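You operate a simulated robot arm through the tools that you are given. There is no shell and no other tool. Be economical: measure what you need, move in short steps, check, and stop when the job is done.

You run a simulated robot arm. Do the job below in one go: nothing can be reset, and whatever is moved stays where it is left.

JOB
Stand the forklift's mast upright.
Fine: park lever on before the key; move the tilt lever against the lean till it reads UPRIGHT, lever back to rest, key off.

The check looks at the end state, three seconds after you hand in, the way a careful person would. Anything else that was tipped, shoved, dropped, spilled or broken makes it a failure.

ROBOT AND FRAMES
A 6-joint arm with a two-finger parallel gripper, fixed in place. Base frame: the origin is at the foot of the arm, x ahead of it, y to its left, z up. Units: mm, rad, N and s.
With the tool pointing down near the work surface it reaches from about 100 to 520 mm from the base axis. Its first joint turns from -1.152 to 1.152 rad. Payload 2.7 kg.
Tool frame: the origin (TCP) lies between the finger pads and is the grasp point; the fingertips stand 23 mm ahead of it; z points along the fingers, y is the line along which they close. The gripper opens to 94 mm. The fingers are 38 mm wide and 10 mm thick; the gripper's body (54 by 96 mm) begins 39 mm behind the TCP.
Orientation is that of the tool frame in the base frame, as [roll, pitch, yaw] about the fixed x, y, z axes, in that order (R = Rz(yaw) Ry(pitch) Rx(roll)). With the fingers straight down and closing along the base's y, the tool's x points along the base's -x, its y along +y and its z along -z.

CONTROLS
- The arm moves only by the tool play_rows. Its argument "rows" is a list of rows, each a list of 7 numbers: the closure in counts, from 0 (fully open) to 255 (shut), then the shift along the base's x, y, z in mm, then the turn, a rotation vector about the base's x, y, z in rad. In form: [[jaw, dx, dy, dz, wx, wy, wz], ...]. A call has 1 to 8 rows; each row shifts and turns the commanded pose from where the row before left it. A row lasts 0.2 s, in which the tool goes at most 50 mm and 0.15 rad; a call with a longer step from one row to the next is refused whole, and so is a gripper value outside its range. Where a pose cannot be reached the arm comes as near as it can. A force on the tool above 90 N (or 10 N above the force at the start of the call, whichever is more), or a blocked arm, ends the call early, and 0.2 s more pass. The fingers move at their own pace (about 45 mm/s each) and stop on an object; they squeeze with about 24 N. The grip force told is the motor's: it shows also when the fingers shut on nothing. Time passes only in rows, and 0.2 s behind the last, so rows that do not move let the fingers close. The reply holds the time, the measured pose of the TCP, the force on the tool along the base axes, the opening and the grip force, in the units named above and with some noise.
- Cameras (640 x 400 px; columns grow to the right, rows downward): "scene" is fixed at [80.8, -435.5, 1423.9]; the picture's right is [0.70, -0.72, 0.00], its down [-0.32, -0.32, -0.89] and it looks along [0.64, 0.62, -0.45] (base axes); focal length 350 px, centre (320, 200). "wrist" rides on the gripper at [87, 16, -75] in the tool frame; the picture's right is [-0.18, 0.98, 0.00], its down [-0.58, -0.11, -0.81] and it looks along [-0.79, -0.15, 0.59] (tool axes); focal length 243 px, centre (320, 200). There is no depth. A picture from a camera that has moved, and an enlarged one, comes with that camera's place and axes in the base frame and with its lens. The place of the scene camera against the robot may be out by one fixed shift of up to 12 mm in any direction.
- snapshot(camera): a new picture of that camera. It takes no simulated time.
- inspect(camera, box): a new picture of the part [left, top, right, bottom] of that camera's present view, enlarged. It takes no simulated time.
- finish_job(): hands the job in; it is judged then, once.

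Work in short steps. Places have to be worked out from the pictures, the camera data and where the tool is seen: move nearer, look again, correct. Check each grasp and each placing, and mend what went wrong. You have 120 turns and 68 pictures in all, those below and enlarged ones among them. Open the gripper and draw the arm clear of the work before you hand the job in, unless the task says otherwise; then end with one line.

The tools are called after "Request:" as a command line: name --pt "numbers of a row" for each row, then --argument value for the rest, lists and objects as JSON in quotes. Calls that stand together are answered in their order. play_rows: Moves the arm, as the interface text tells. Its arguments: {"type":"object","properties":{"rows":{"type":"array","items":{"type":"array","items":{"type":"number"}}}},"required":["rows"]} The other tools are called the same way: snapshot (camera) takes a picture; inspect (camera, box) takes an enlarged picture of a part of a camera's view; finish_job () hands the job in.

At the start:

```text
time: 0.0
tool_pos: [383.6, -20.0, 1280.2]
orientation: [3.14, 0.002, -3.14]
ft_force: [-0.7, -0.6, 1.0]
grip_width: 93.8
grip_force: 0.1
```

scene: 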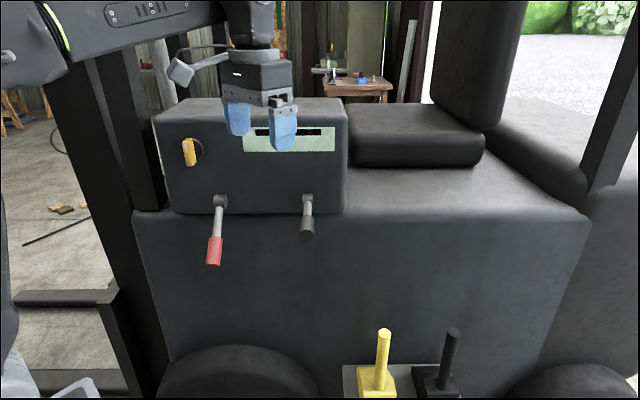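
wrist: 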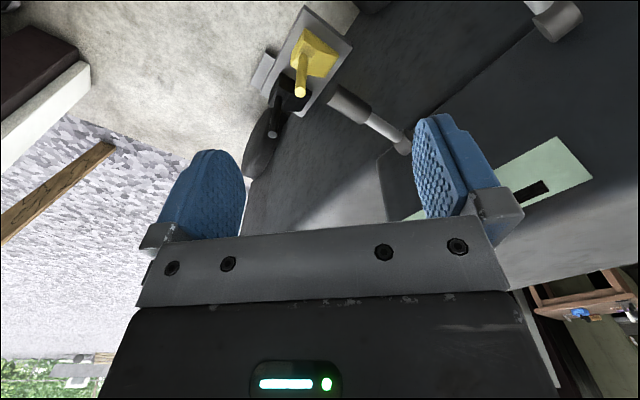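

I see a console with a yellow key, a green display strip, a red-handled and a black-handled lever, and lower a yellow and a black lever. I'll enlarge these parts to read any labels.

Request:
inspect --camera "scene" --box '[150, 90, 350, 215]'

Request:
inspect --camera "scene" --box '[320, 300, 480, 400]'

Request:
inspect --camera "scene" --box '[0, 0, 200, 125]'

```text
3.20 times, centred on (250, 152) of scene
camera zoom: at [80.8, -435.5, 1423.9], right [0.7, -0.72, 0.0], down [-0.32, -0.32, -0.89], along [0.64, 0.62, -0.45], focal length 1119 px, centre (544, 352)
```

zoom: 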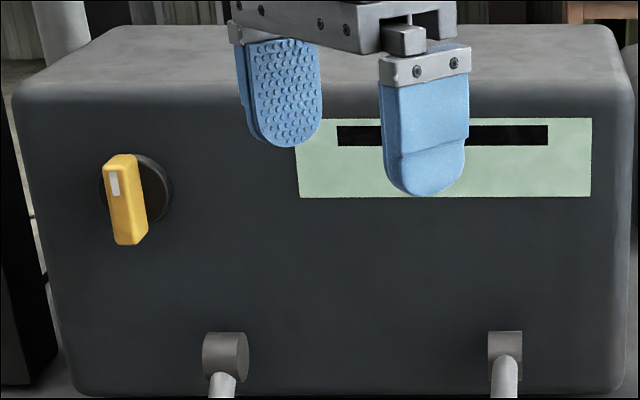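

```text
4.00 times, centred on (400, 350) of scene
camera zoom: at [80.8, -435.5, 1423.9], right [0.7, -0.72, 0.0], down [-0.32, -0.32, -0.89], along [0.64, 0.62, -0.45], focal length 1399 px, centre (0, -400)
```

zoom: 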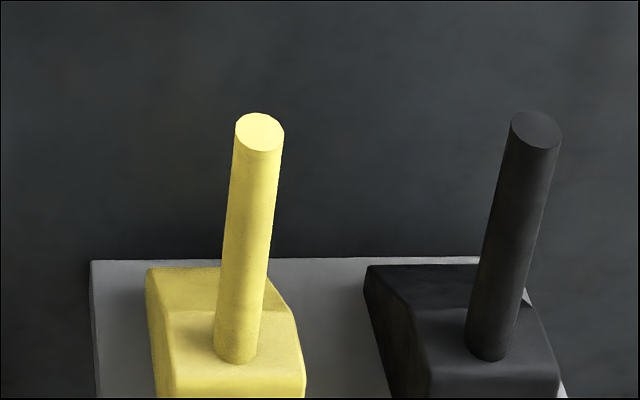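

```text
3.20 times, centred on (100, 62) of scene
camera zoom: at [80.8, -435.5, 1423.9], right [0.7, -0.72, 0.0], down [-0.32, -0.32, -0.89], along [0.64, 0.62, -0.45], focal length 1119 px, centre (1024, 640)
```

zoom: 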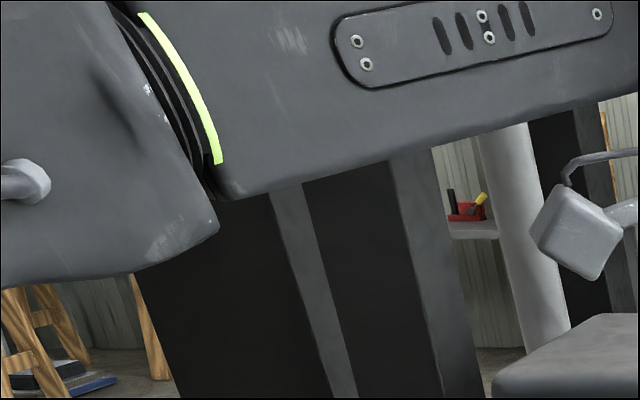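

The display is hidden behind the fingers. I'll draw the tool back and yaw it about +0.75 rad so that the wrist camera faces the console.

Request:
play_rows --pt "0 -30 -10 0 0 0 0.15" --pt "0 -30 -10 0 0 0 0.15" --pt "0 -30 -10 0 0 0 0.15" --pt "0 -30 -10 0 0 0 0.15" --pt "0 -30 -10 0 0 0 0.15" --pt "0 0 0 0 0 0 0"

Request:
snapshot --camera "wrist"

Request:
snapshot --camera "scene"

```text
time: 1.4
tool_pos: [233.1, -68.7, 1277.8]
orientation: [3.141, 0.002, -2.39]
ft_force: [0.3, -0.7, 0.4]
grip_width: 94.0
grip_force: 0.0
```

```text
62 pictures are left
camera wrist: at [160.2, -116.3, 1352.6], right [-0.54, 0.84, 0.0], down [0.5, 0.32, 0.81], along [0.68, 0.43, -0.59], focal length 243 px, centre (320, 200)
```

wrist: 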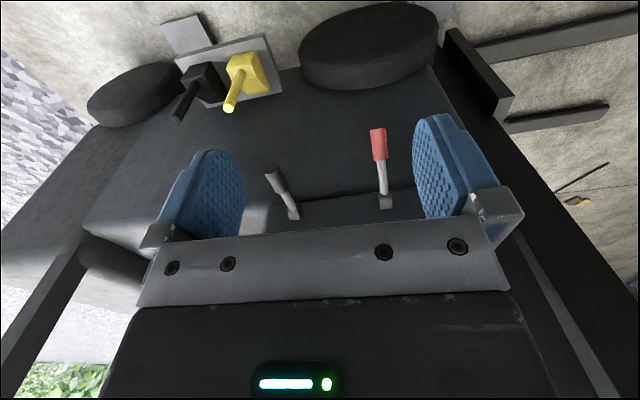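

```text
61 pictures are left
```

scene: 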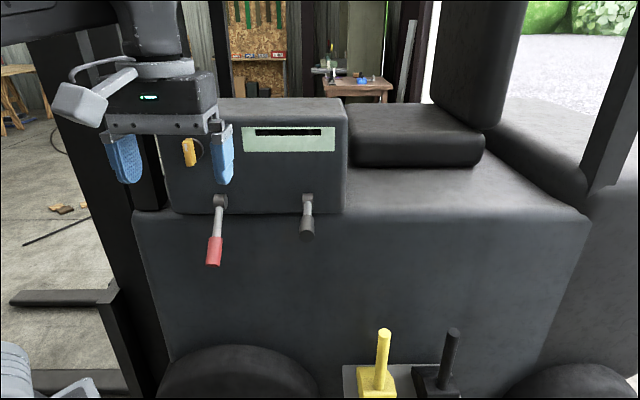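

Now zoom on the display and levers for labels.

Request:
inspect --camera "scene" --box '[235, 110, 345, 179]'

Request:
inspect --camera "scene" --box '[180, 180, 340, 280]'

Request:
inspect --camera "wrist" --box '[150, 0, 310, 100]'

Request:
inspect --camera "wrist" --box '[250, 110, 410, 210]'

```text
5.80 times, centred on (290, 144) of scene
camera zoom: at [80.8, -435.5, 1423.9], right [0.7, -0.72, 0.0], down [-0.32, -0.32, -0.89], along [0.64, 0.62, -0.45], focal length 2028 px, centre (494, 522)
```

zoom: 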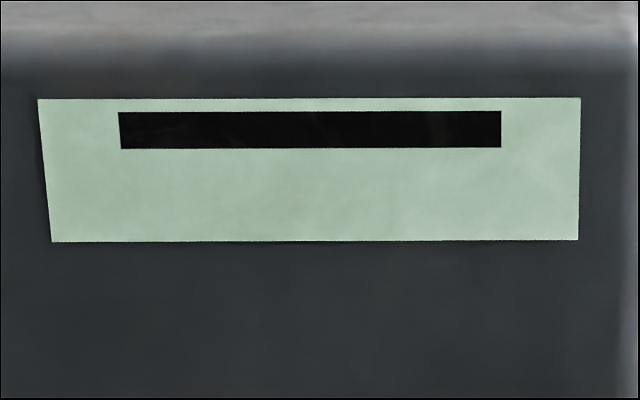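

```text
4.00 times, centred on (260, 230) of scene
camera zoom: at [80.8, -435.5, 1423.9], right [0.7, -0.72, 0.0], down [-0.32, -0.32, -0.89], along [0.64, 0.62, -0.45], focal length 1399 px, centre (560, 80)
```

zoom: 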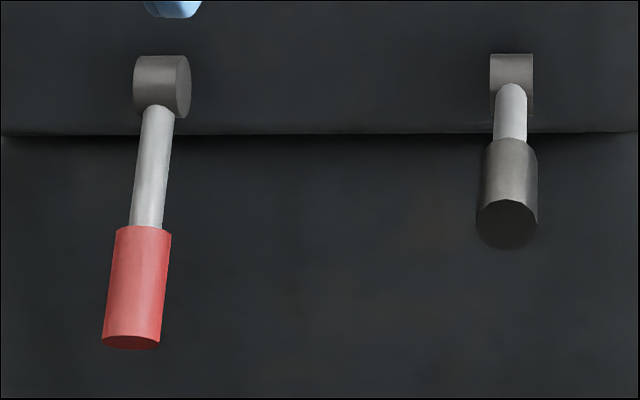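

```text
4.00 times, centred on (230, 50) of wrist
camera zoom: at [160.2, -116.3, 1352.6], right [-0.54, 0.84, 0.0], down [0.5, 0.32, 0.81], along [0.68, 0.43, -0.59], focal length 970 px, centre (680, 800)
```

zoom: 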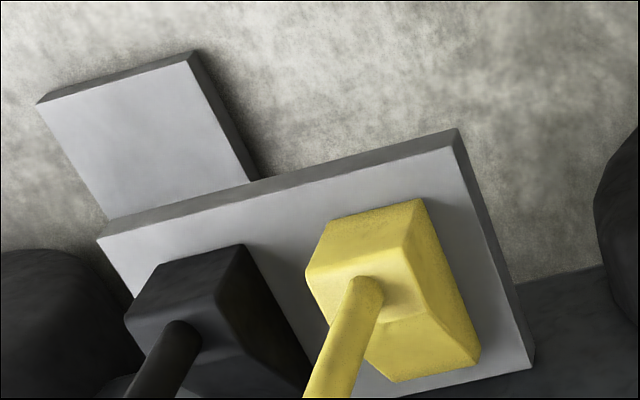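

```text
4.00 times, centred on (330, 160) of wrist
camera zoom: at [160.2, -116.3, 1352.6], right [-0.54, 0.84, 0.0], down [0.5, 0.32, 0.81], along [0.68, 0.43, -0.59], focal length 970 px, centre (280, 360)
```

zoom: 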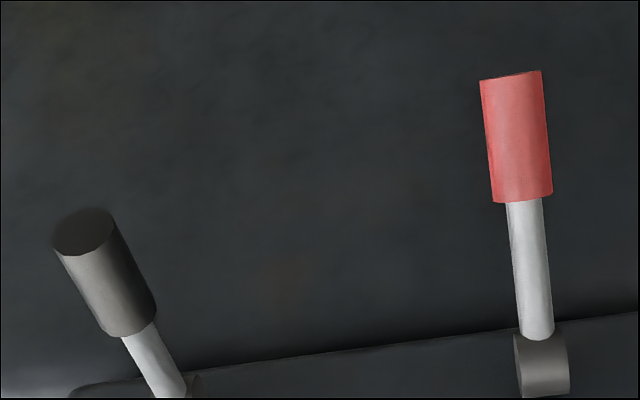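

The key at left is vertical and the display is dark. The red lever runs from its pivot at about (410,191,1066) to a tip at about (347,131,972), hanging about 47° down. The black lever is level, from (565,73,1056) to (470,-23,1057). I take red as park (off, to be raised) and black as tilt (at rest). I'll move toward the red lever, staying above and outside it.

Request:
play_rows --pt "0 18 32 -25 0 0 0.0" --pt "0 18 32 -25 0 0 0" --pt "0 18 32 -25 0 0 0" --pt "0 18 32 -25 0 0 0" --pt "0 18 32 -25 0 0 0" --pt "0 18 32 -25 0 0 0" --pt "0 0 0 0 0 0 0"

Request:
snapshot --camera "wrist"

Request:
snapshot --camera "scene"

```text
time: 3.0
tool_pos: [345.4, 122.9, 1129.9]
orientation: [-3.139, 0.001, -2.391]
ft_force: [0.3, 0.7, -0.9]
grip_width: 94.2
grip_force: 0.3
```

```text
56 pictures are left
camera wrist: at [271.7, 76.1, 1204.6], right [-0.54, 0.84, 0.0], down [0.5, 0.31, 0.81], along [0.68, 0.43, -0.59], focal length 243 px, centre (320, 200)
```

wrist: 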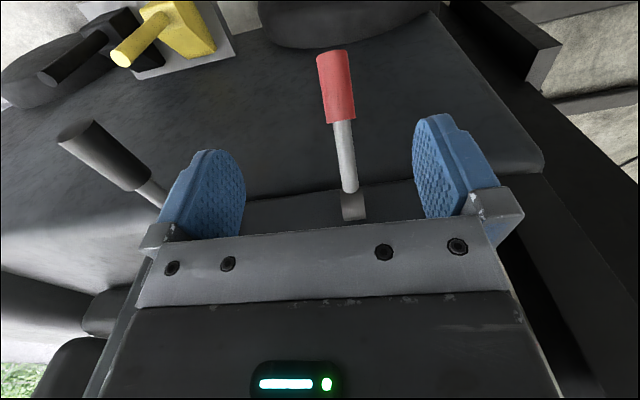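

```text
55 pictures are left
```

scene: 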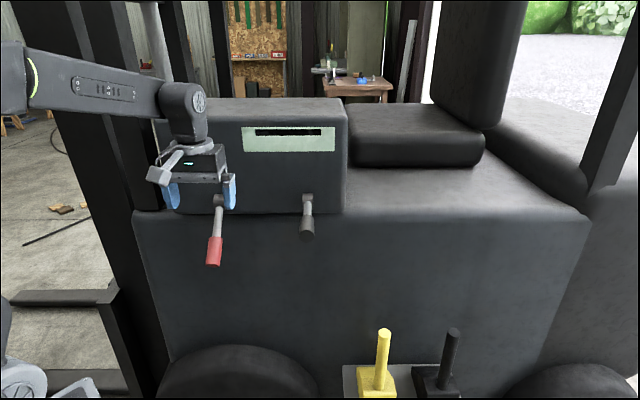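

The red handle centre is at about (362,152,985). I'll tilt the tool 0.45 rad so its body clears the rod, drop to a point short of the handle, then slide the open fingers around it.

Request:
play_rows --pt "0 -1 3 -23 0.105 -0.106 0" --pt "0 -1 3 -23 0.105 -0.106 0" --pt "0 0 2 -23 0.105 -0.106 0" --pt "0 0 1 -23 0 0 0" --pt "0 0 0 0 0 0 0"

Request:
snapshot --camera "wrist"

Request:
inspect --camera "scene" --box '[100, 90, 340, 240]'

```text
time: 4.2
tool_pos: [339.4, 131.3, 1039.3]
orientation: [3.127, 0.45, -2.395]
ft_force: [0.0, -0.5, -0.2]
grip_width: 93.9
grip_force: 0.0
```

```text
54 pictures are left
camera wrist: at [250.3, 68.1, 1068.2], right [-0.55, 0.83, 0.09], down [0.21, 0.03, 0.98], along [0.81, 0.56, -0.19], focal length 243 px, centre (320, 200)
```

wrist: 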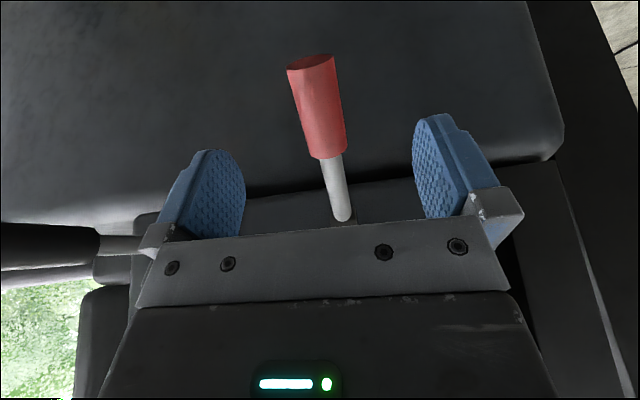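

```text
2.67 times, centred on (220, 165) of scene
camera zoom: at [80.8, -435.5, 1423.9], right [0.7, -0.72, 0.0], down [-0.32, -0.32, -0.89], along [0.64, 0.62, -0.45], focal length 933 px, centre (587, 293)
```

zoom: 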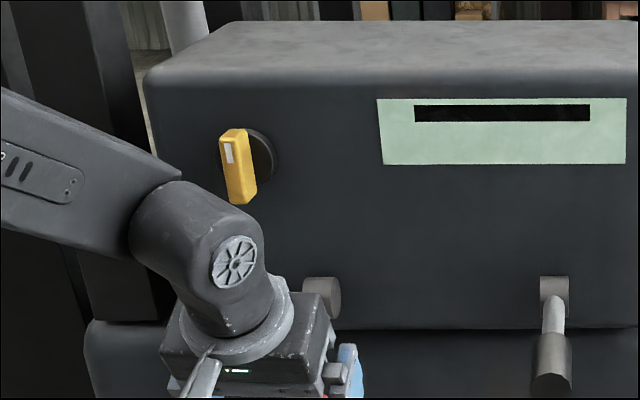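

The handle centre refines to about (370,158,974). I'll advance onto it along the tool axis, then close.

Request:
play_rows --pt "0 10 9 -21 0 0 0" --pt "0 10 9 -21 0 0 0" --pt "0 9 8 -20 0 0 0" --pt "0 0 0 0 0 0 0"

Request:
snapshot --camera "wrist"

```text
time: 5.2
tool_pos: [369.4, 157.6, 978.0]
orientation: [3.126, 0.451, -2.396]
ft_force: [-0.6, -0.1, 0.7]
grip_width: 94.1
grip_force: 0.0
```

```text
52 pictures are left
camera wrist: at [278.6, 94.5, 1006.0], right [-0.55, 0.83, 0.09], down [0.21, 0.03, 0.98], along [0.81, 0.56, -0.19], focal length 243 px, centre (320, 200)
```

wrist: 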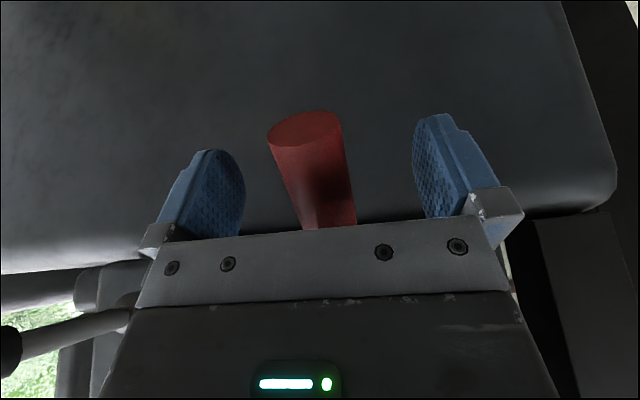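

The handle is between the fingers, slightly to image left. I'll shift about 4 mm that way and close.

Request:
play_rows --pt "0 2.5 -3 0 0 0 0" --pt "200 0 0 0 0 0 0" --pt "255 0 0 0 0 0 0" --pt "255 0 0 0 0 0 0" --pt "255 0 0 0 0 0 0" --pt "255 0 0 0 0 0 0"

Request:
snapshot --camera "wrist"

```text
time: 6.6
tool_pos: [369.8, 156.2, 976.8]
orientation: [3.126, 0.446, -2.387]
ft_force: [-22.8, 28.2, 5.2]
grip_width: 30.3
grip_force: 45.5
```

```text
51 pictures are left
camera wrist: at [279.4, 92.6, 1006.0], right [-0.56, 0.82, 0.09], down [0.21, 0.03, 0.98], along [0.8, 0.56, -0.19], focal length 243 px, centre (320, 200)
```

wrist: 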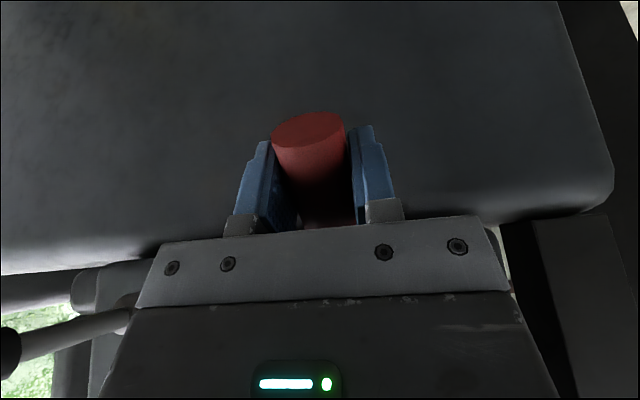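

A side load of about 36 N shows my shift was the wrong way. I'll undo it, then start raising the lever along its arc (pivot about 102 mm off, swinging out and up).

Request:
play_rows --pt "255 -3.5 4.2 0 0 0 0" --pt "255 0 0 0 0 0 0" --pt "255 -5 -5 5.5 -0.03 0.03 0" --pt "255 -5 -5 5.5 -0.03 0.03 0" --pt "255 0 0 0 0 0 0"

```text
time: 7.8
tool_pos: [361.7, 147.8, 991.2]
orientation: [3.138, 0.378, -2.387]
ft_force: [29.9, 5.0, 7.3]
grip_width: 30.0
grip_force: 45.1
```

The lever is moving. The forces say I'm about 2 mm too far out and slightly off sideways, so I'll continue with more rise and less outward travel.

Request:
play_rows --pt "255 -0.5 -3 6 -0.03 0.03 0" --pt "255 -3 -3 6.5 -0.03 0.03 0" --pt "255 -3 -3 7 -0.03 0.03 0" --pt "255 0 0 0 0 0 0"

Request:
snapshot --camera "wrist"

Request:
inspect --camera "scene" --box '[120, 90, 360, 240]'

```text
time: 8.8
tool_pos: [353.7, 141.9, 1008.4]
orientation: [3.136, 0.246, -2.39]
ft_force: [17.8, 23.4, 3.9]
grip_width: 30.2
grip_force: 44.8
```

```text
50 pictures are left
camera wrist: at [269.5, 84.1, 1058.5], right [-0.54, 0.84, 0.05], down [0.35, 0.17, 0.92], along [0.77, 0.52, -0.38], focal length 243 px, centre (320, 200)
```

wrist: 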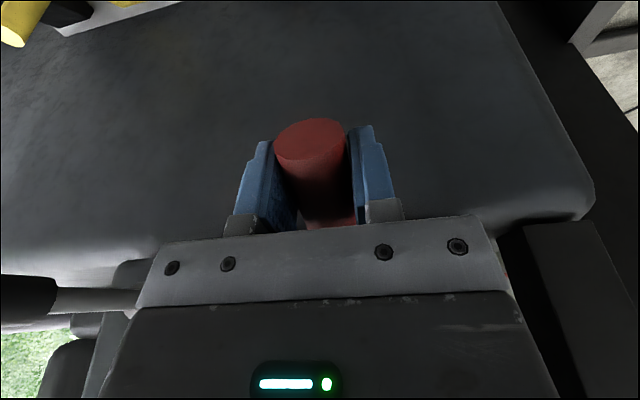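

```text
2.67 times, centred on (240, 165) of scene
camera zoom: at [81.3, -434.9, 1424.1], right [0.7, -0.72, 0.0], down [-0.32, -0.32, -0.89], along [0.64, 0.62, -0.45], focal length 933 px, centre (533, 293)
```

zoom: 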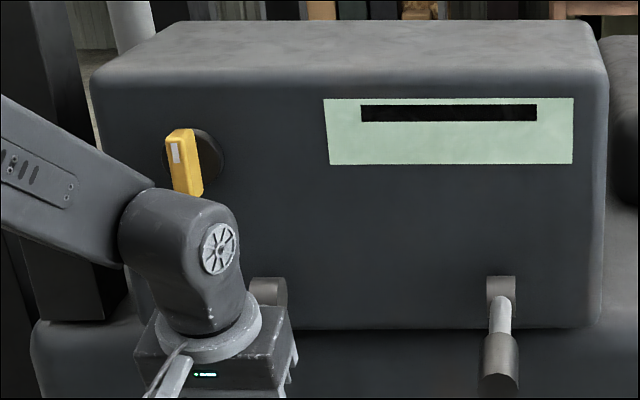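

Forces fit a lever now at about -24°, pivot z about 1050. I'll continue the arc towards horizontal and check for a stop.

Request:
play_rows --pt "255 -1 -1 8 -0.03 0.03 0" --pt "255 -1.5 -1.5 8.5 -0.03 0.03 0" --pt "255 -1.2 -1.2 9 -0.03 0.03 0" --pt "255 -0.8 -0.8 9 -0.03 0.03 0" --pt "255 0 0 0 0 0 0"

```text
time: 10.0
tool_pos: [346.5, 133.4, 1039.9]
orientation: [3.139, 0.063, -2.39]
ft_force: [2.5, 14.1, -10.9]
grip_width: 30.0
grip_force: 44.7
```

Still moving freely and now near horizontal, so I'll keep going.

Request:
play_rows --pt "255 0.3 -0.1 9 0 0 0" --pt "255 0.8 0.8 9 0 0 0" --pt "255 1.3 1.3 9 0 0 0" --pt "255 1.6 1.6 8.5 0 0 0" --pt "255 0 0 0 0 0 0"

Request:
snapshot --camera "wrist"

```text
time: 11.2
tool_pos: [348.5, 136.3, 1073.6]
orientation: [3.137, 0.057, -2.39]
ft_force: [-23.2, 4.6, -18.9]
grip_width: 30.1
grip_force: 45.2
```

```text
48 pictures are left
camera wrist: at [273.3, 87.4, 1143.0], right [-0.54, 0.84, 0.02], down [0.47, 0.28, 0.84], along [0.7, 0.46, -0.55], focal length 243 px, centre (320, 200)
```

wrist: 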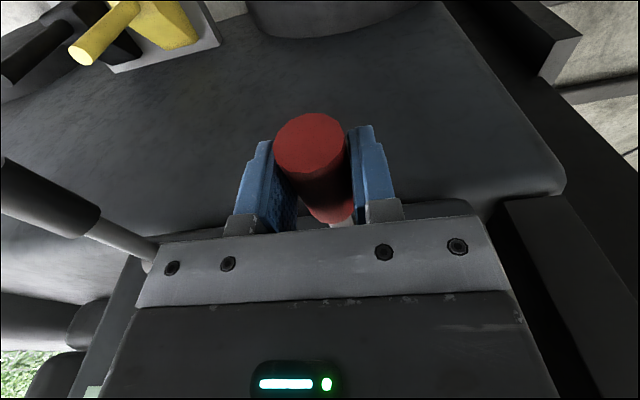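

Still moving with modest resistance. I'll correct the small side load and continue up.

Request:
play_rows --pt "255 0 2 8 0 0 0" --pt "255 1.5 1.5 8 0 0 0" --pt "255 2 2 8 0 0 0" --pt "255 2.5 2.5 7.5 0 0 0" --pt "255 0 0 0 0 0 0"

```text
time: 12.4
tool_pos: [359.3, 148.2, 1108.5]
orientation: [3.139, 0.071, -2.391]
ft_force: [-0.7, 0.3, 0.3]
grip_width: 0.2
grip_force: 42.4
```

The grip is empty, so the handle slipped out. I'll look at where the lever sits.

Request:
snapshot --camera "wrist"

Request:
snapshot --camera "scene"

```text
47 pictures are left
camera wrist: at [281.6, 97.2, 1176.2], right [-0.54, 0.84, 0.01], down [0.46, 0.28, 0.84], along [0.71, 0.46, -0.54], focal length 243 px, centre (320, 200)
```

wrist: 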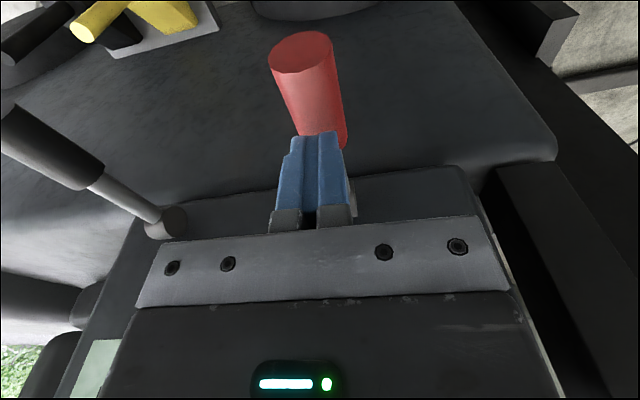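

```text
46 pictures are left
```

scene: 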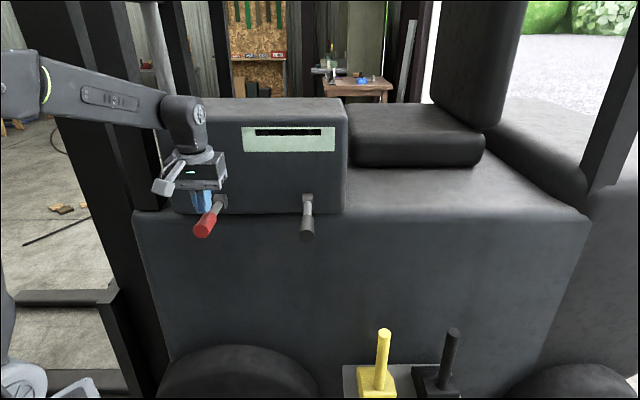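

The lever now sits near level with tip at about (334,122,1067). I'll re-grip lower on the handle and pull gently up to feel whether it's at its end stop.

Request:
play_rows --pt "0 0 0 5 0 0 0" --pt "0 0 0 0 0 0 0" --pt "0 0 0 0 0 0 0" --pt "0 0 0 0 0 0 0" --pt "0 -6 -7 0 0 0 0" --pt "0 0 0 0 0 0 0"

Request:
snapshot --camera "wrist"

Request:
inspect --camera "scene" --box '[140, 150, 332, 270]'

```text
time: 13.8
tool_pos: [351.4, 140.8, 1112.0]
orientation: [3.141, 0.067, -2.392]
ft_force: [0.1, -0.4, -0.1]
grip_width: 94.0
grip_force: 0.0
```

```text
45 pictures are left
camera wrist: at [275.0, 89.9, 1180.9], right [-0.54, 0.84, 0.01], down [0.46, 0.28, 0.84], along [0.71, 0.46, -0.54], focal length 243 px, centre (320, 200)
```

wrist: 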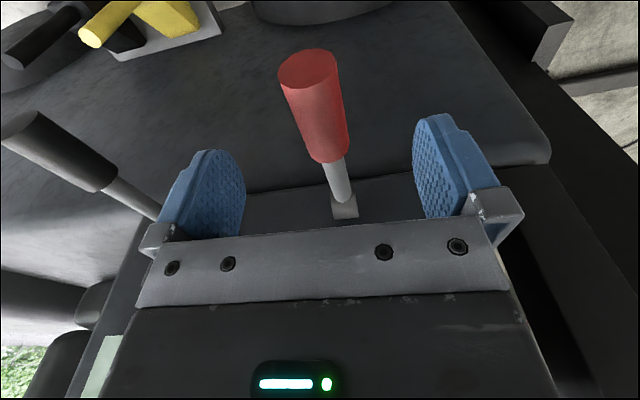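

```text
3.33 times, centred on (236, 210) of scene
camera zoom: at [80.8, -435.5, 1423.9], right [0.7, -0.72, 0.0], down [-0.32, -0.32, -0.89], along [0.64, 0.62, -0.45], focal length 1166 px, centre (600, 167)
```

zoom: 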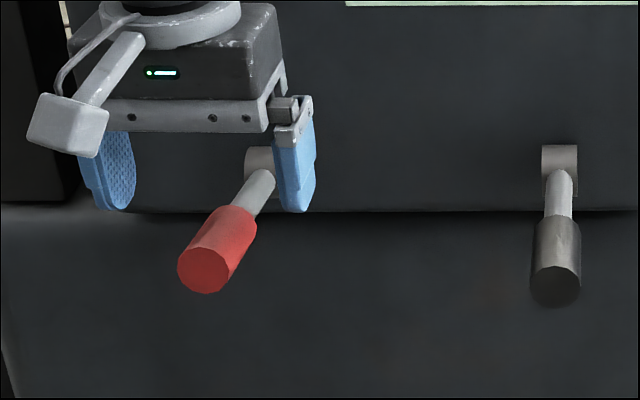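

The red lever seems about 8° above level. I'll lower onto the handle and regrip.

Request:
play_rows --pt "0 -1 -2 -18 0 0 0" --pt "0 -1 -1 -17 0 0 0" --pt "0 0 0 -15 0 0 0" --pt "200 0 0 0 0 0 0" --pt "255 0 0 0 0 0 0" --pt "255 0 0 0 0 0 0" --pt "255 0 0 0 0 0 0" --pt "255 0 0 0 0 0 0"

Request:
snapshot --camera "wrist"

```text
time: 15.6
tool_pos: [349.8, 137.0, 1061.7]
orientation: [3.139, 0.066, -2.385]
ft_force: [-10.4, 10.6, 1.1]
grip_width: 30.2
grip_force: 45.0
```

```text
43 pictures are left
camera wrist: at [273.3, 87.3, 1130.2], right [-0.54, 0.84, 0.01], down [0.46, 0.28, 0.84], along [0.71, 0.46, -0.54], focal length 243 px, centre (320, 200)
```

wrist: 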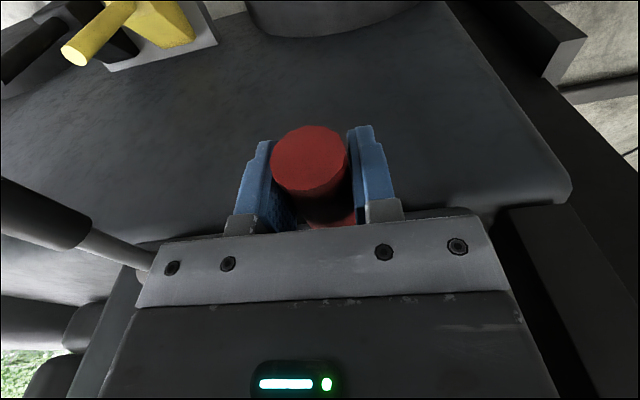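

Gripped (30 mm). I'll lift gently in small steps and watch the force.

Request:
play_rows --pt "255 -1 1 5 0 0 0" --pt "255 0.5 0.5 5 0 0 0" --pt "255 0 0 0 0 0 0"

```text
time: 16.4
tool_pos: [348.7, 137.3, 1070.5]
orientation: [3.14, 0.061, -2.391]
ft_force: [2.6, -5.2, -29.4]
grip_width: 30.2
grip_force: 44.4
```

Request:
play_rows --pt "255 0.5 0.5 4 0 0 0" --pt "255 0 0 0 0 0 0"

Request:
snapshot --camera "wrist"

```text
time: 17.0
tool_pos: [350.5, 136.6, 1074.9]
orientation: [3.141, 0.06, -2.389]
ft_force: [4.3, -13.7, -33.9]
grip_width: 30.1
grip_force: 44.7
```

```text
42 pictures are left
camera wrist: at [272.9, 87.4, 1143.8], right [-0.54, 0.84, 0.01], down [0.47, 0.28, 0.84], along [0.7, 0.46, -0.54], focal length 243 px, centre (320, 200)
```

wrist: 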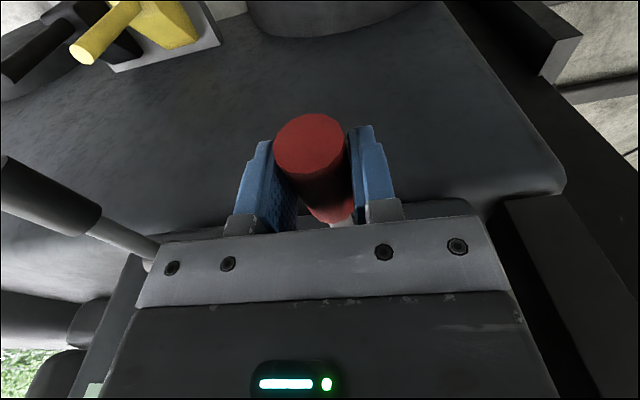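

The handle slips in the grip rather than rising further, so it's at its upper stop and park is on. I'll release, retreat up and outward, and look at the lever and key.

Request:
play_rows --pt "255 0 0 -4 0 0 0" --pt "0 0 0 0 0 0 0" --pt "0 0 0 0 0 0 0" --pt "0 0 0 0 0 0 0" --pt "0 0 0 25 0 0 0" --pt "0 0 0 30 0 0 0" --pt "0 -15 -15 30 0 0 0" --pt "0 -20 -20 30 0 0 0"

Request:
play_rows --pt "0 -25 -10 35 0.0 0 0" --pt "0 -25 0 35 0 0 0" --pt "0 -25 0 30 0 0 0" --pt "0 0 0 0 0 0 0"

Request:
snapshot --camera "wrist"

Request:
snapshot --camera "scene"

```text
time: 18.8
tool_pos: [315.9, 105.3, 1188.9]
orientation: [3.14, 0.065, -2.392]
ft_force: [-0.5, -0.2, 1.3]
grip_width: 94.0
grip_force: 0.0
```

```text
time: 19.8
tool_pos: [237.2, 93.0, 1290.6]
orientation: [3.139, 0.069, -2.389]
ft_force: [-0.2, -0.9, -0.1]
grip_width: 93.7
grip_force: 0.0
```

```text
41 pictures are left
camera wrist: at [160.2, 43.1, 1358.0], right [-0.54, 0.84, 0.01], down [0.46, 0.28, 0.84], along [0.71, 0.46, -0.54], focal length 243 px, centre (320, 200)
```

wrist: 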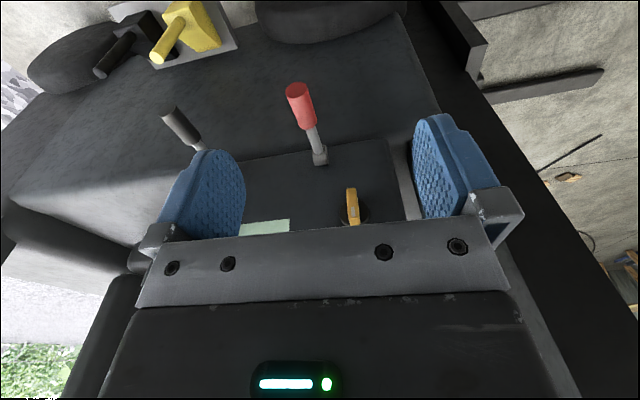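

```text
40 pictures are left
```

scene: 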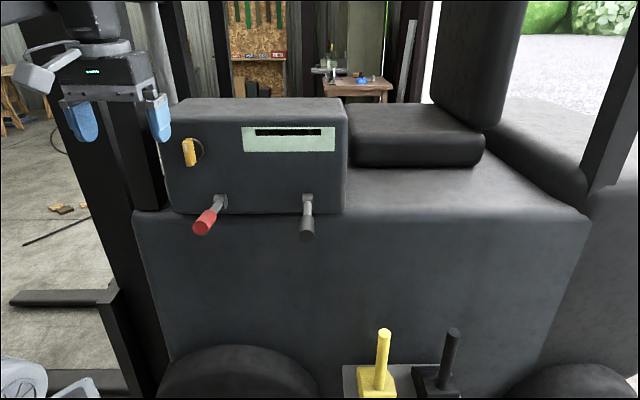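

Park stays up. Now I'll enlarge the key in both cameras to locate it.

Request:
inspect --camera "wrist" --box '[296, 170, 408, 240]'

Request:
inspect --camera "scene" --box '[156, 120, 236, 170]'

```text
5.71 times, centred on (352, 205) of wrist
camera zoom: at [160.2, 43.1, 1358.0], right [-0.54, 0.84, 0.01], down [0.46, 0.28, 0.84], along [0.71, 0.46, -0.54], focal length 1386 px, centre (137, 171)
```

zoom: 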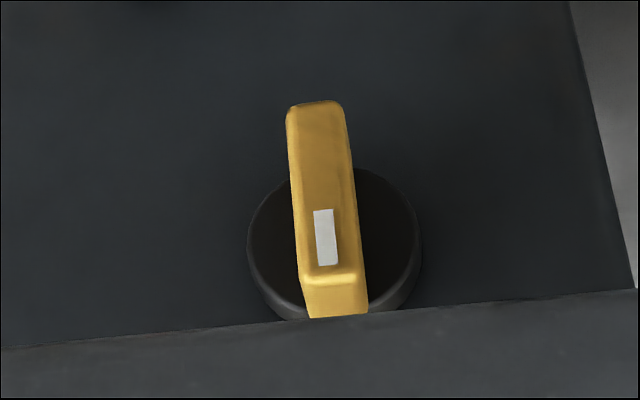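

```text
8.00 times, centred on (196, 145) of scene
camera zoom: at [80.8, -435.5, 1423.9], right [0.7, -0.72, 0.0], down [-0.32, -0.32, -0.89], along [0.64, 0.62, -0.45], focal length 2798 px, centre (1312, 640)
```

zoom: 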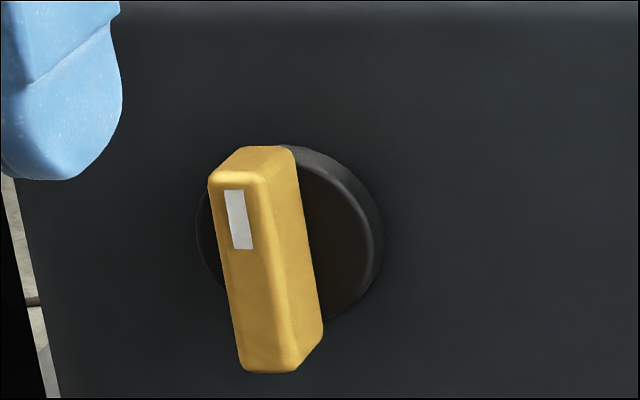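

The key is an upright bar, centre about (384,243,1174), 46 mm tall and 15 mm wide. I'll bring the tool to horizontal, facing the console, in two stages while staying well out from the face.

Request:
play_rows --pt "0 7 7 -5 0.1 -0.108 0" --pt "0 7 7 -5 0.1 -0.108 0" --pt "0 7 7 -5 0.1 -0.108 0" --pt "0 7 7 -5 0.1 -0.108 0" --pt "0 7 7 -5 0.1 -0.108 0" --pt "0 0 0 0 0 0 0"

Request:
snapshot --camera "scene"

```text
time: 21.2
tool_pos: [275.5, 127.8, 1263.0]
orientation: [-3.138, 0.806, -2.388]
ft_force: [0.3, 0.3, -0.4]
grip_width: 93.9
grip_force: 0.0
```

```text
37 pictures are left
```

scene: 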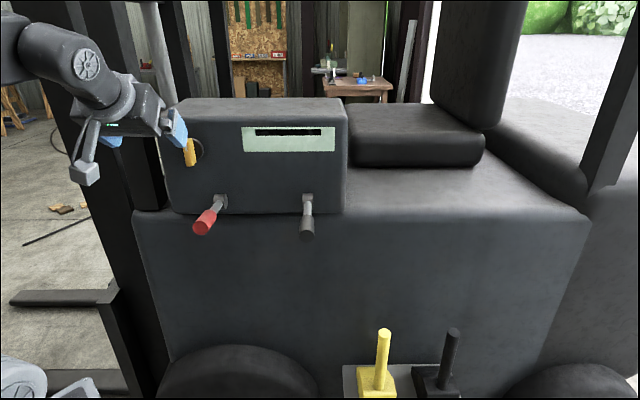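

Fine so far; I'll finish the tilt and come down toward key height.

Request:
play_rows --pt "0 5 6 -17 0.1 -0.108 0" --pt "0 5 6 -17 0.1 -0.108 0" --pt "0 5 6 -17 0.1 -0.108 0" --pt "0 5 6 -17 0.1 -0.108 0" --pt "0 5 6 -17 0.1 -0.108 0" --pt "0 0 0 0 0 0 0"

Request:
snapshot --camera "wrist"

Request:
snapshot --camera "scene"

```text
time: 22.6
tool_pos: [300.4, 157.6, 1177.9]
orientation: [-3.04, 1.542, -2.292]
ft_force: [0.7, -1.0, 0.6]
grip_width: 94.3
grip_force: 0.1
```

```text
36 pictures are left
camera wrist: at [233.0, 117.8, 1092.8], right [-0.66, 0.72, 0.18], down [-0.51, -0.61, 0.61], along [0.55, 0.31, 0.77], focal length 243 px, centre (320, 200)
```

wrist: 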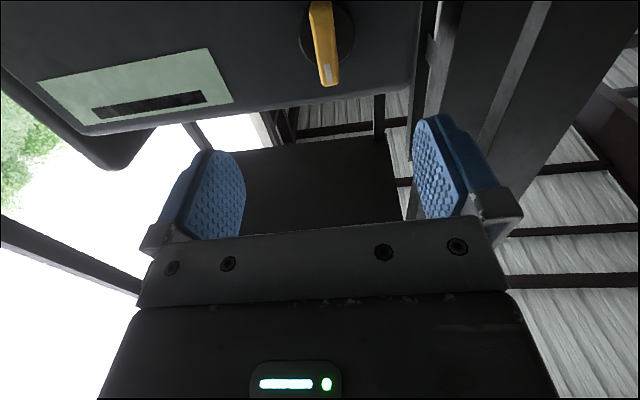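

```text
35 pictures are left
```

scene: 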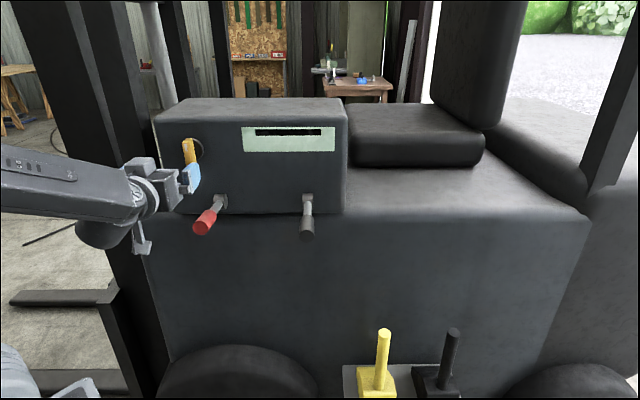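

The tool is horizontal at key height. I'll advance about 60 mm toward the key and re-check alignment.

Request:
play_rows --pt "0 15 15 -3 0 0 0" --pt "0 15 15 -3 0 0 0" --pt "0 13 13 -2 0 0 0" --pt "0 0 0 0 0 0 0"

Request:
snapshot --camera "wrist"

Request:
inspect --camera "scene" --box '[120, 100, 280, 200]'

```text
time: 23.6
tool_pos: [341.0, 203.0, 1169.6]
orientation: [-3.02, 1.54, -2.271]
ft_force: [-0.5, -0.4, -0.3]
grip_width: 93.8
grip_force: 0.0
```

```text
34 pictures are left
camera wrist: at [275.8, 162.2, 1084.3], right [-0.67, 0.72, 0.18], down [-0.5, -0.61, 0.61], along [0.55, 0.31, 0.77], focal length 243 px, centre (320, 200)
```

wrist: 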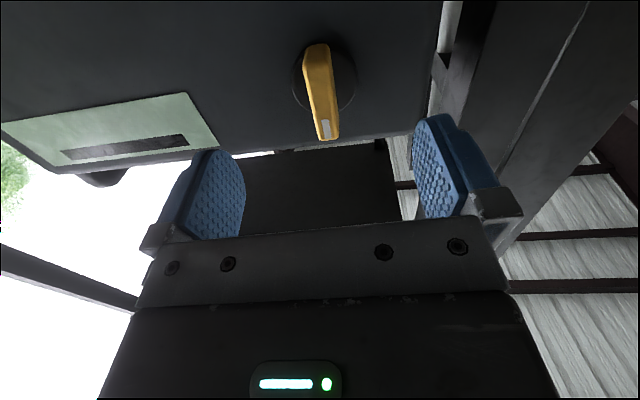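

```text
4.00 times, centred on (200, 150) of scene
camera zoom: at [80.8, -435.5, 1423.9], right [0.7, -0.72, 0.0], down [-0.32, -0.32, -0.89], along [0.64, 0.62, -0.45], focal length 1399 px, centre (800, 400)
```

zoom: 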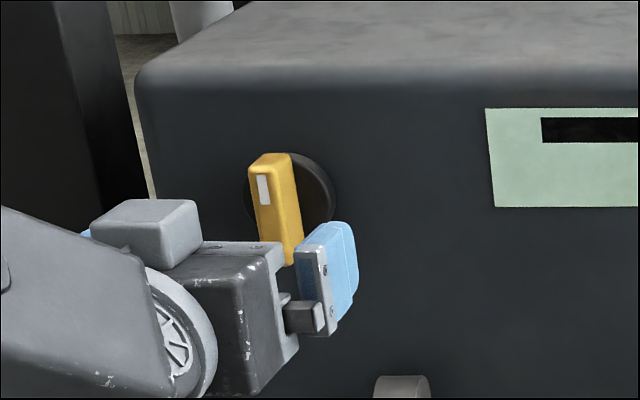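

Height estimates differ by up to 20 mm between cameras, so I'll creep 20 mm closer and look again.

Request:
play_rows --pt "0 14 14 2 0 0 0" --pt "0 0 0 0 0 0 0"

Request:
snapshot --camera "wrist"

Request:
inspect --camera "scene" --box '[140, 110, 268, 190]'

```text
time: 24.2
tool_pos: [355.9, 216.2, 1171.2]
orientation: [-3.021, 1.541, -2.27]
ft_force: [-0.1, -0.8, -0.4]
grip_width: 93.9
grip_force: 0.0
```

```text
32 pictures are left
camera wrist: at [289.4, 176.0, 1086.8], right [-0.67, 0.72, 0.18], down [-0.5, -0.61, 0.61], along [0.55, 0.31, 0.77], focal length 243 px, centre (320, 200)
```

wrist: 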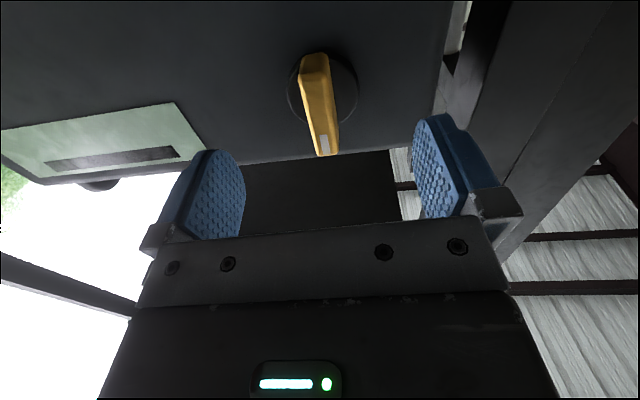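

```text
5.00 times, centred on (204, 150) of scene
camera zoom: at [80.8, -435.5, 1423.9], right [0.7, -0.72, 0.0], down [-0.32, -0.32, -0.89], along [0.64, 0.62, -0.45], focal length 1749 px, centre (900, 450)
```

zoom: 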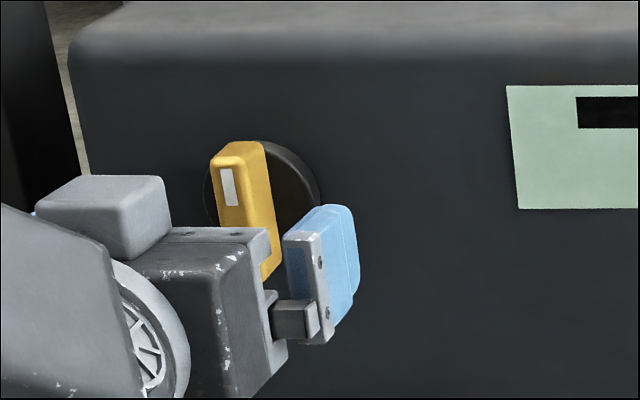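

I'll enlarge the wrist view to separate the key's front edge from its back edge.

Request:
inspect --camera "wrist" --box '[240, 40, 400, 140]'

```text
4.00 times, centred on (320, 90) of wrist
camera zoom: at [289.4, 176.0, 1086.8], right [-0.67, 0.72, 0.18], down [-0.5, -0.61, 0.61], along [0.55, 0.31, 0.77], focal length 970 px, centre (320, 640)
```

zoom: 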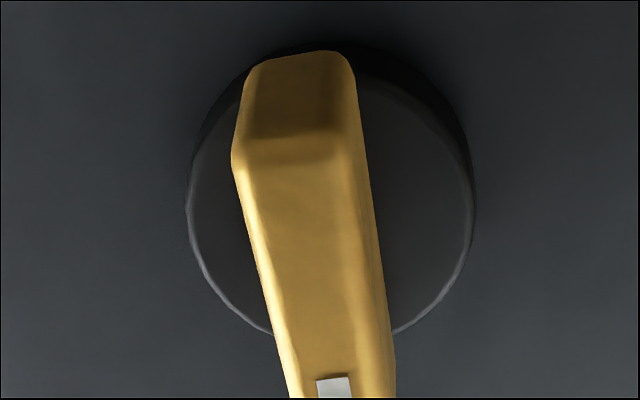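

The key front face is 39 mm ahead, centre z ≈1166, bar depth ≈25 mm and about 2 mm to the tool's +y. I'll advance 36 mm, leaving about 5 mm to the disc.

Request:
play_rows --pt "0 8 9 -2 0 0 0" --pt "0 8 9 -2 0 0 0" --pt "0 9 8 0 0 0 0" --pt "0 0 0 0 0 0 0"

Request:
snapshot --camera "wrist"

```text
time: 25.2
tool_pos: [382.0, 242.9, 1168.3]
orientation: [-3.016, 1.539, -2.268]
ft_force: [-0.7, 0.3, 0.2]
grip_width: 94.2
grip_force: 0.1
```

```text
29 pictures are left
camera wrist: at [315.7, 202.5, 1082.4], right [-0.67, 0.72, 0.18], down [-0.5, -0.61, 0.61], along [0.55, 0.31, 0.77], focal length 243 px, centre (320, 200)
```

wrist: 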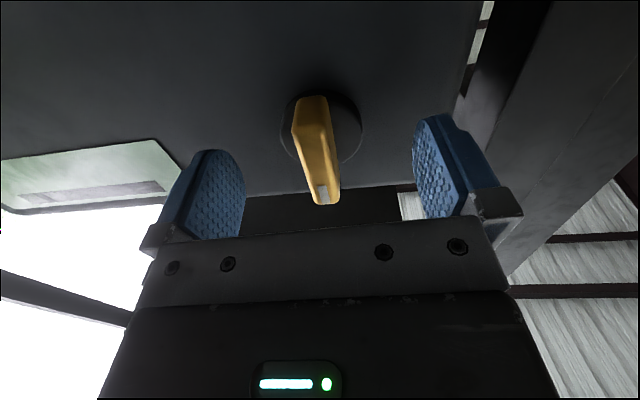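

The bar is between the fingers. Closing now.

Request:
play_rows --pt "150 0 0 0 0 0 0" --pt "220 0 0 0 0 0 0" --pt "255 0 0 0 0 0 0" --pt "255 0 0 0 0 0 0" --pt "255 0 0 0 0 0 0" --pt "255 0 0 0 0 0 0"

Request:
snapshot --camera "wrist"

```text
time: 26.6
tool_pos: [382.6, 242.4, 1167.6]
orientation: [-3.041, 1.539, -2.294]
ft_force: [6.6, -5.9, 0.6]
grip_width: 16.5
grip_force: 44.5
```

```text
28 pictures are left
camera wrist: at [316.1, 201.9, 1082.5], right [-0.66, 0.73, 0.18], down [-0.51, -0.61, 0.61], along [0.55, 0.31, 0.77], focal length 243 px, centre (320, 200)
```

wrist: 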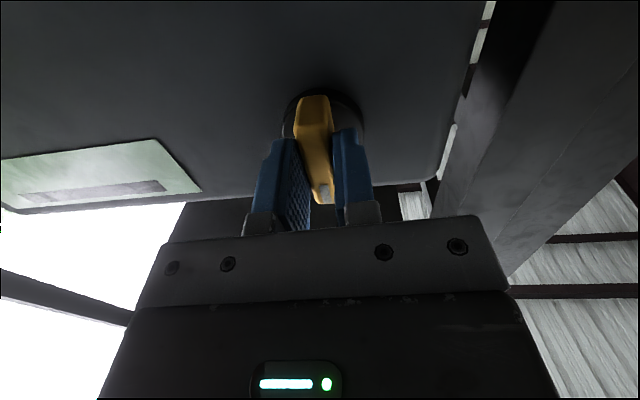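

Gripped at 16.5 mm. I'll turn clockwise (about the inward axis) in small steps.

Request:
play_rows --pt "255 0 0 0 0.073 0.068 0" --pt "255 0 0 0 0.073 0.068 0" --pt "255 0 0 0 0.073 0.068 0" --pt "255 0 0 0 0 0 0"

Request:
inspect --camera "scene" --box '[140, 90, 348, 220]'

```text
time: 27.6
tool_pos: [382.5, 242.8, 1167.3]
orientation: [1.677, 1.271, 2.429]
ft_force: [13.9, 3.6, -0.5]
grip_width: 16.4
grip_force: 45.2
```

```text
3.08 times, centred on (244, 155) of scene
camera zoom: at [81.3, -435.4, 1424.0], right [0.7, -0.72, 0.0], down [-0.32, -0.32, -0.89], along [0.64, 0.62, -0.45], focal length 1076 px, centre (554, 338)
```

zoom: 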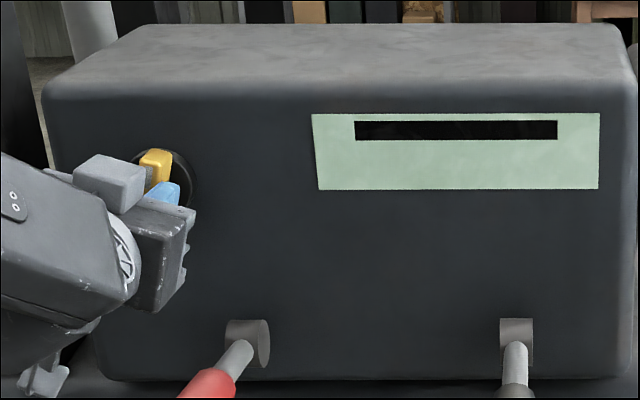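

The key turns freely. I'll continue clockwise.

Request:
play_rows --pt "255 0 0 0 0.08 0.075 0" --pt "255 0 0 0 0.08 0.075 0" --pt "255 0 0 0 0.08 0.075 0" --pt "255 0 0 0 0.08 0.075 0" --pt "255 0 0 0 0.08 0.075 0" --pt "255 0 0 0 0 0 0"

Request:
inspect --camera "scene" --box '[140, 90, 348, 220]'

```text
time: 29.0
tool_pos: [380.5, 242.6, 1167.8]
orientation: [1.601, 0.727, 2.369]
ft_force: [-0.5, 18.2, -2.1]
grip_width: 16.0
grip_force: 44.7
```

```text
3.08 times, centred on (244, 155) of scene
camera zoom: at [80.8, -434.9, 1424.2], right [0.7, -0.72, 0.0], down [-0.32, -0.32, -0.89], along [0.64, 0.62, -0.45], focal length 1076 px, centre (554, 338)
```

zoom: 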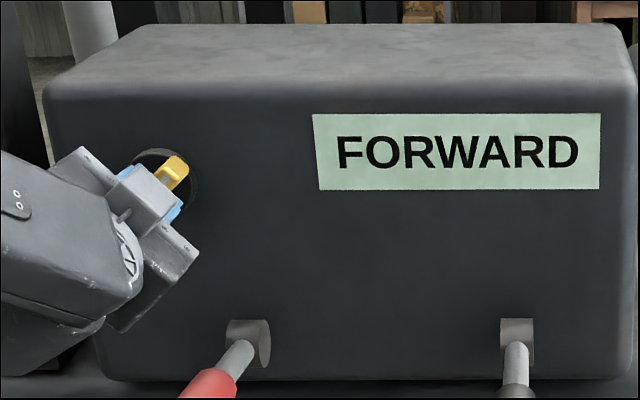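

The display now reads FORWARD, so the key is on. I'll turn slightly further to make sure it's seated, then release and back off straight out.

Request:
play_rows --pt "255 0 0 0 0.07 0.065 0" --pt "255 0 0 0 0.07 0.065 0" --pt "255 0 0 0 0 0 0"

Request:
play_rows --pt "150 0 0 0 0 0 0" --pt "0 0 0 0 0 0 0" --pt "0 0 0 0 0 0 0" --pt "0 0 0 0 0 0 0" --pt "0 0 0 0 0 0 0"

Request:
inspect --camera "scene" --box '[140, 90, 348, 220]'

```text
time: 29.8
tool_pos: [380.9, 241.9, 1168.5]
orientation: [1.589, 0.535, 2.362]
ft_force: [-6.0, 22.9, 2.2]
grip_width: 16.1
grip_force: 45.0
```

```text
time: 31.0
tool_pos: [382.1, 242.0, 1167.7]
orientation: [1.592, 0.537, 2.36]
ft_force: [-1.1, 0.3, 0.2]
grip_width: 93.8
grip_force: 0.1
```

```text
3.08 times, centred on (244, 155) of scene
camera zoom: at [80.8, -435.5, 1423.9], right [0.7, -0.72, 0.0], down [-0.32, -0.32, -0.89], along [0.64, 0.62, -0.45], focal length 1076 px, centre (554, 338)
```

zoom: 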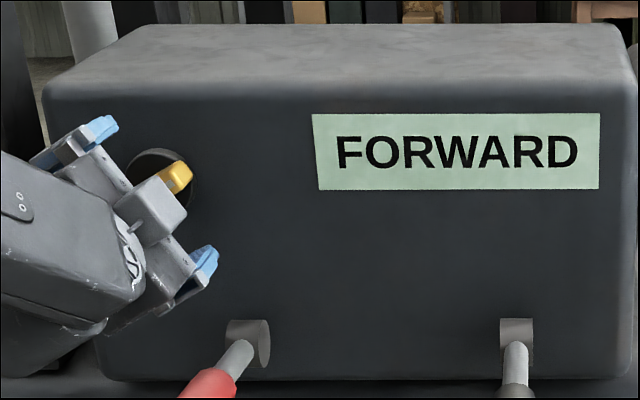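

The key stays on at about 1.0 rad. I'll back straight out, then unroll the tool.

Request:
play_rows --pt "0 -20 -19 0 0 0 0" --pt "0 -20 -19 0 0 0 0" --pt "0 -20 -19 5 0 0 0" --pt "0 -16 -15 15 -0.1 -0.095 0" --pt "0 -5 -5 15 -0.1 -0.095 0" --pt "0 -5 -5 15 -0.1 -0.095 0" --pt "0 0 0 15 -0.1 -0.095 0"

Request:
play_rows --pt "0 0 0 15 -0.1 -0.095 0" --pt "0 0 0 15 -0.1 -0.095 0" --pt "0 0 0 15 -0.1 -0.095 0" --pt "0 0 0 0 0 0 0"

```text
time: 32.6
tool_pos: [296.0, 158.3, 1233.5]
orientation: [1.624, 1.087, 2.384]
ft_force: [-0.3, 0.5, -0.2]
grip_width: 94.3
grip_force: 0.0
```

```text
time: 33.6
tool_pos: [295.1, 160.4, 1278.2]
orientation: [1.927, 1.498, 2.681]
ft_force: [0.0, 0.5, -0.6]
grip_width: 93.7
grip_force: 0.1
```

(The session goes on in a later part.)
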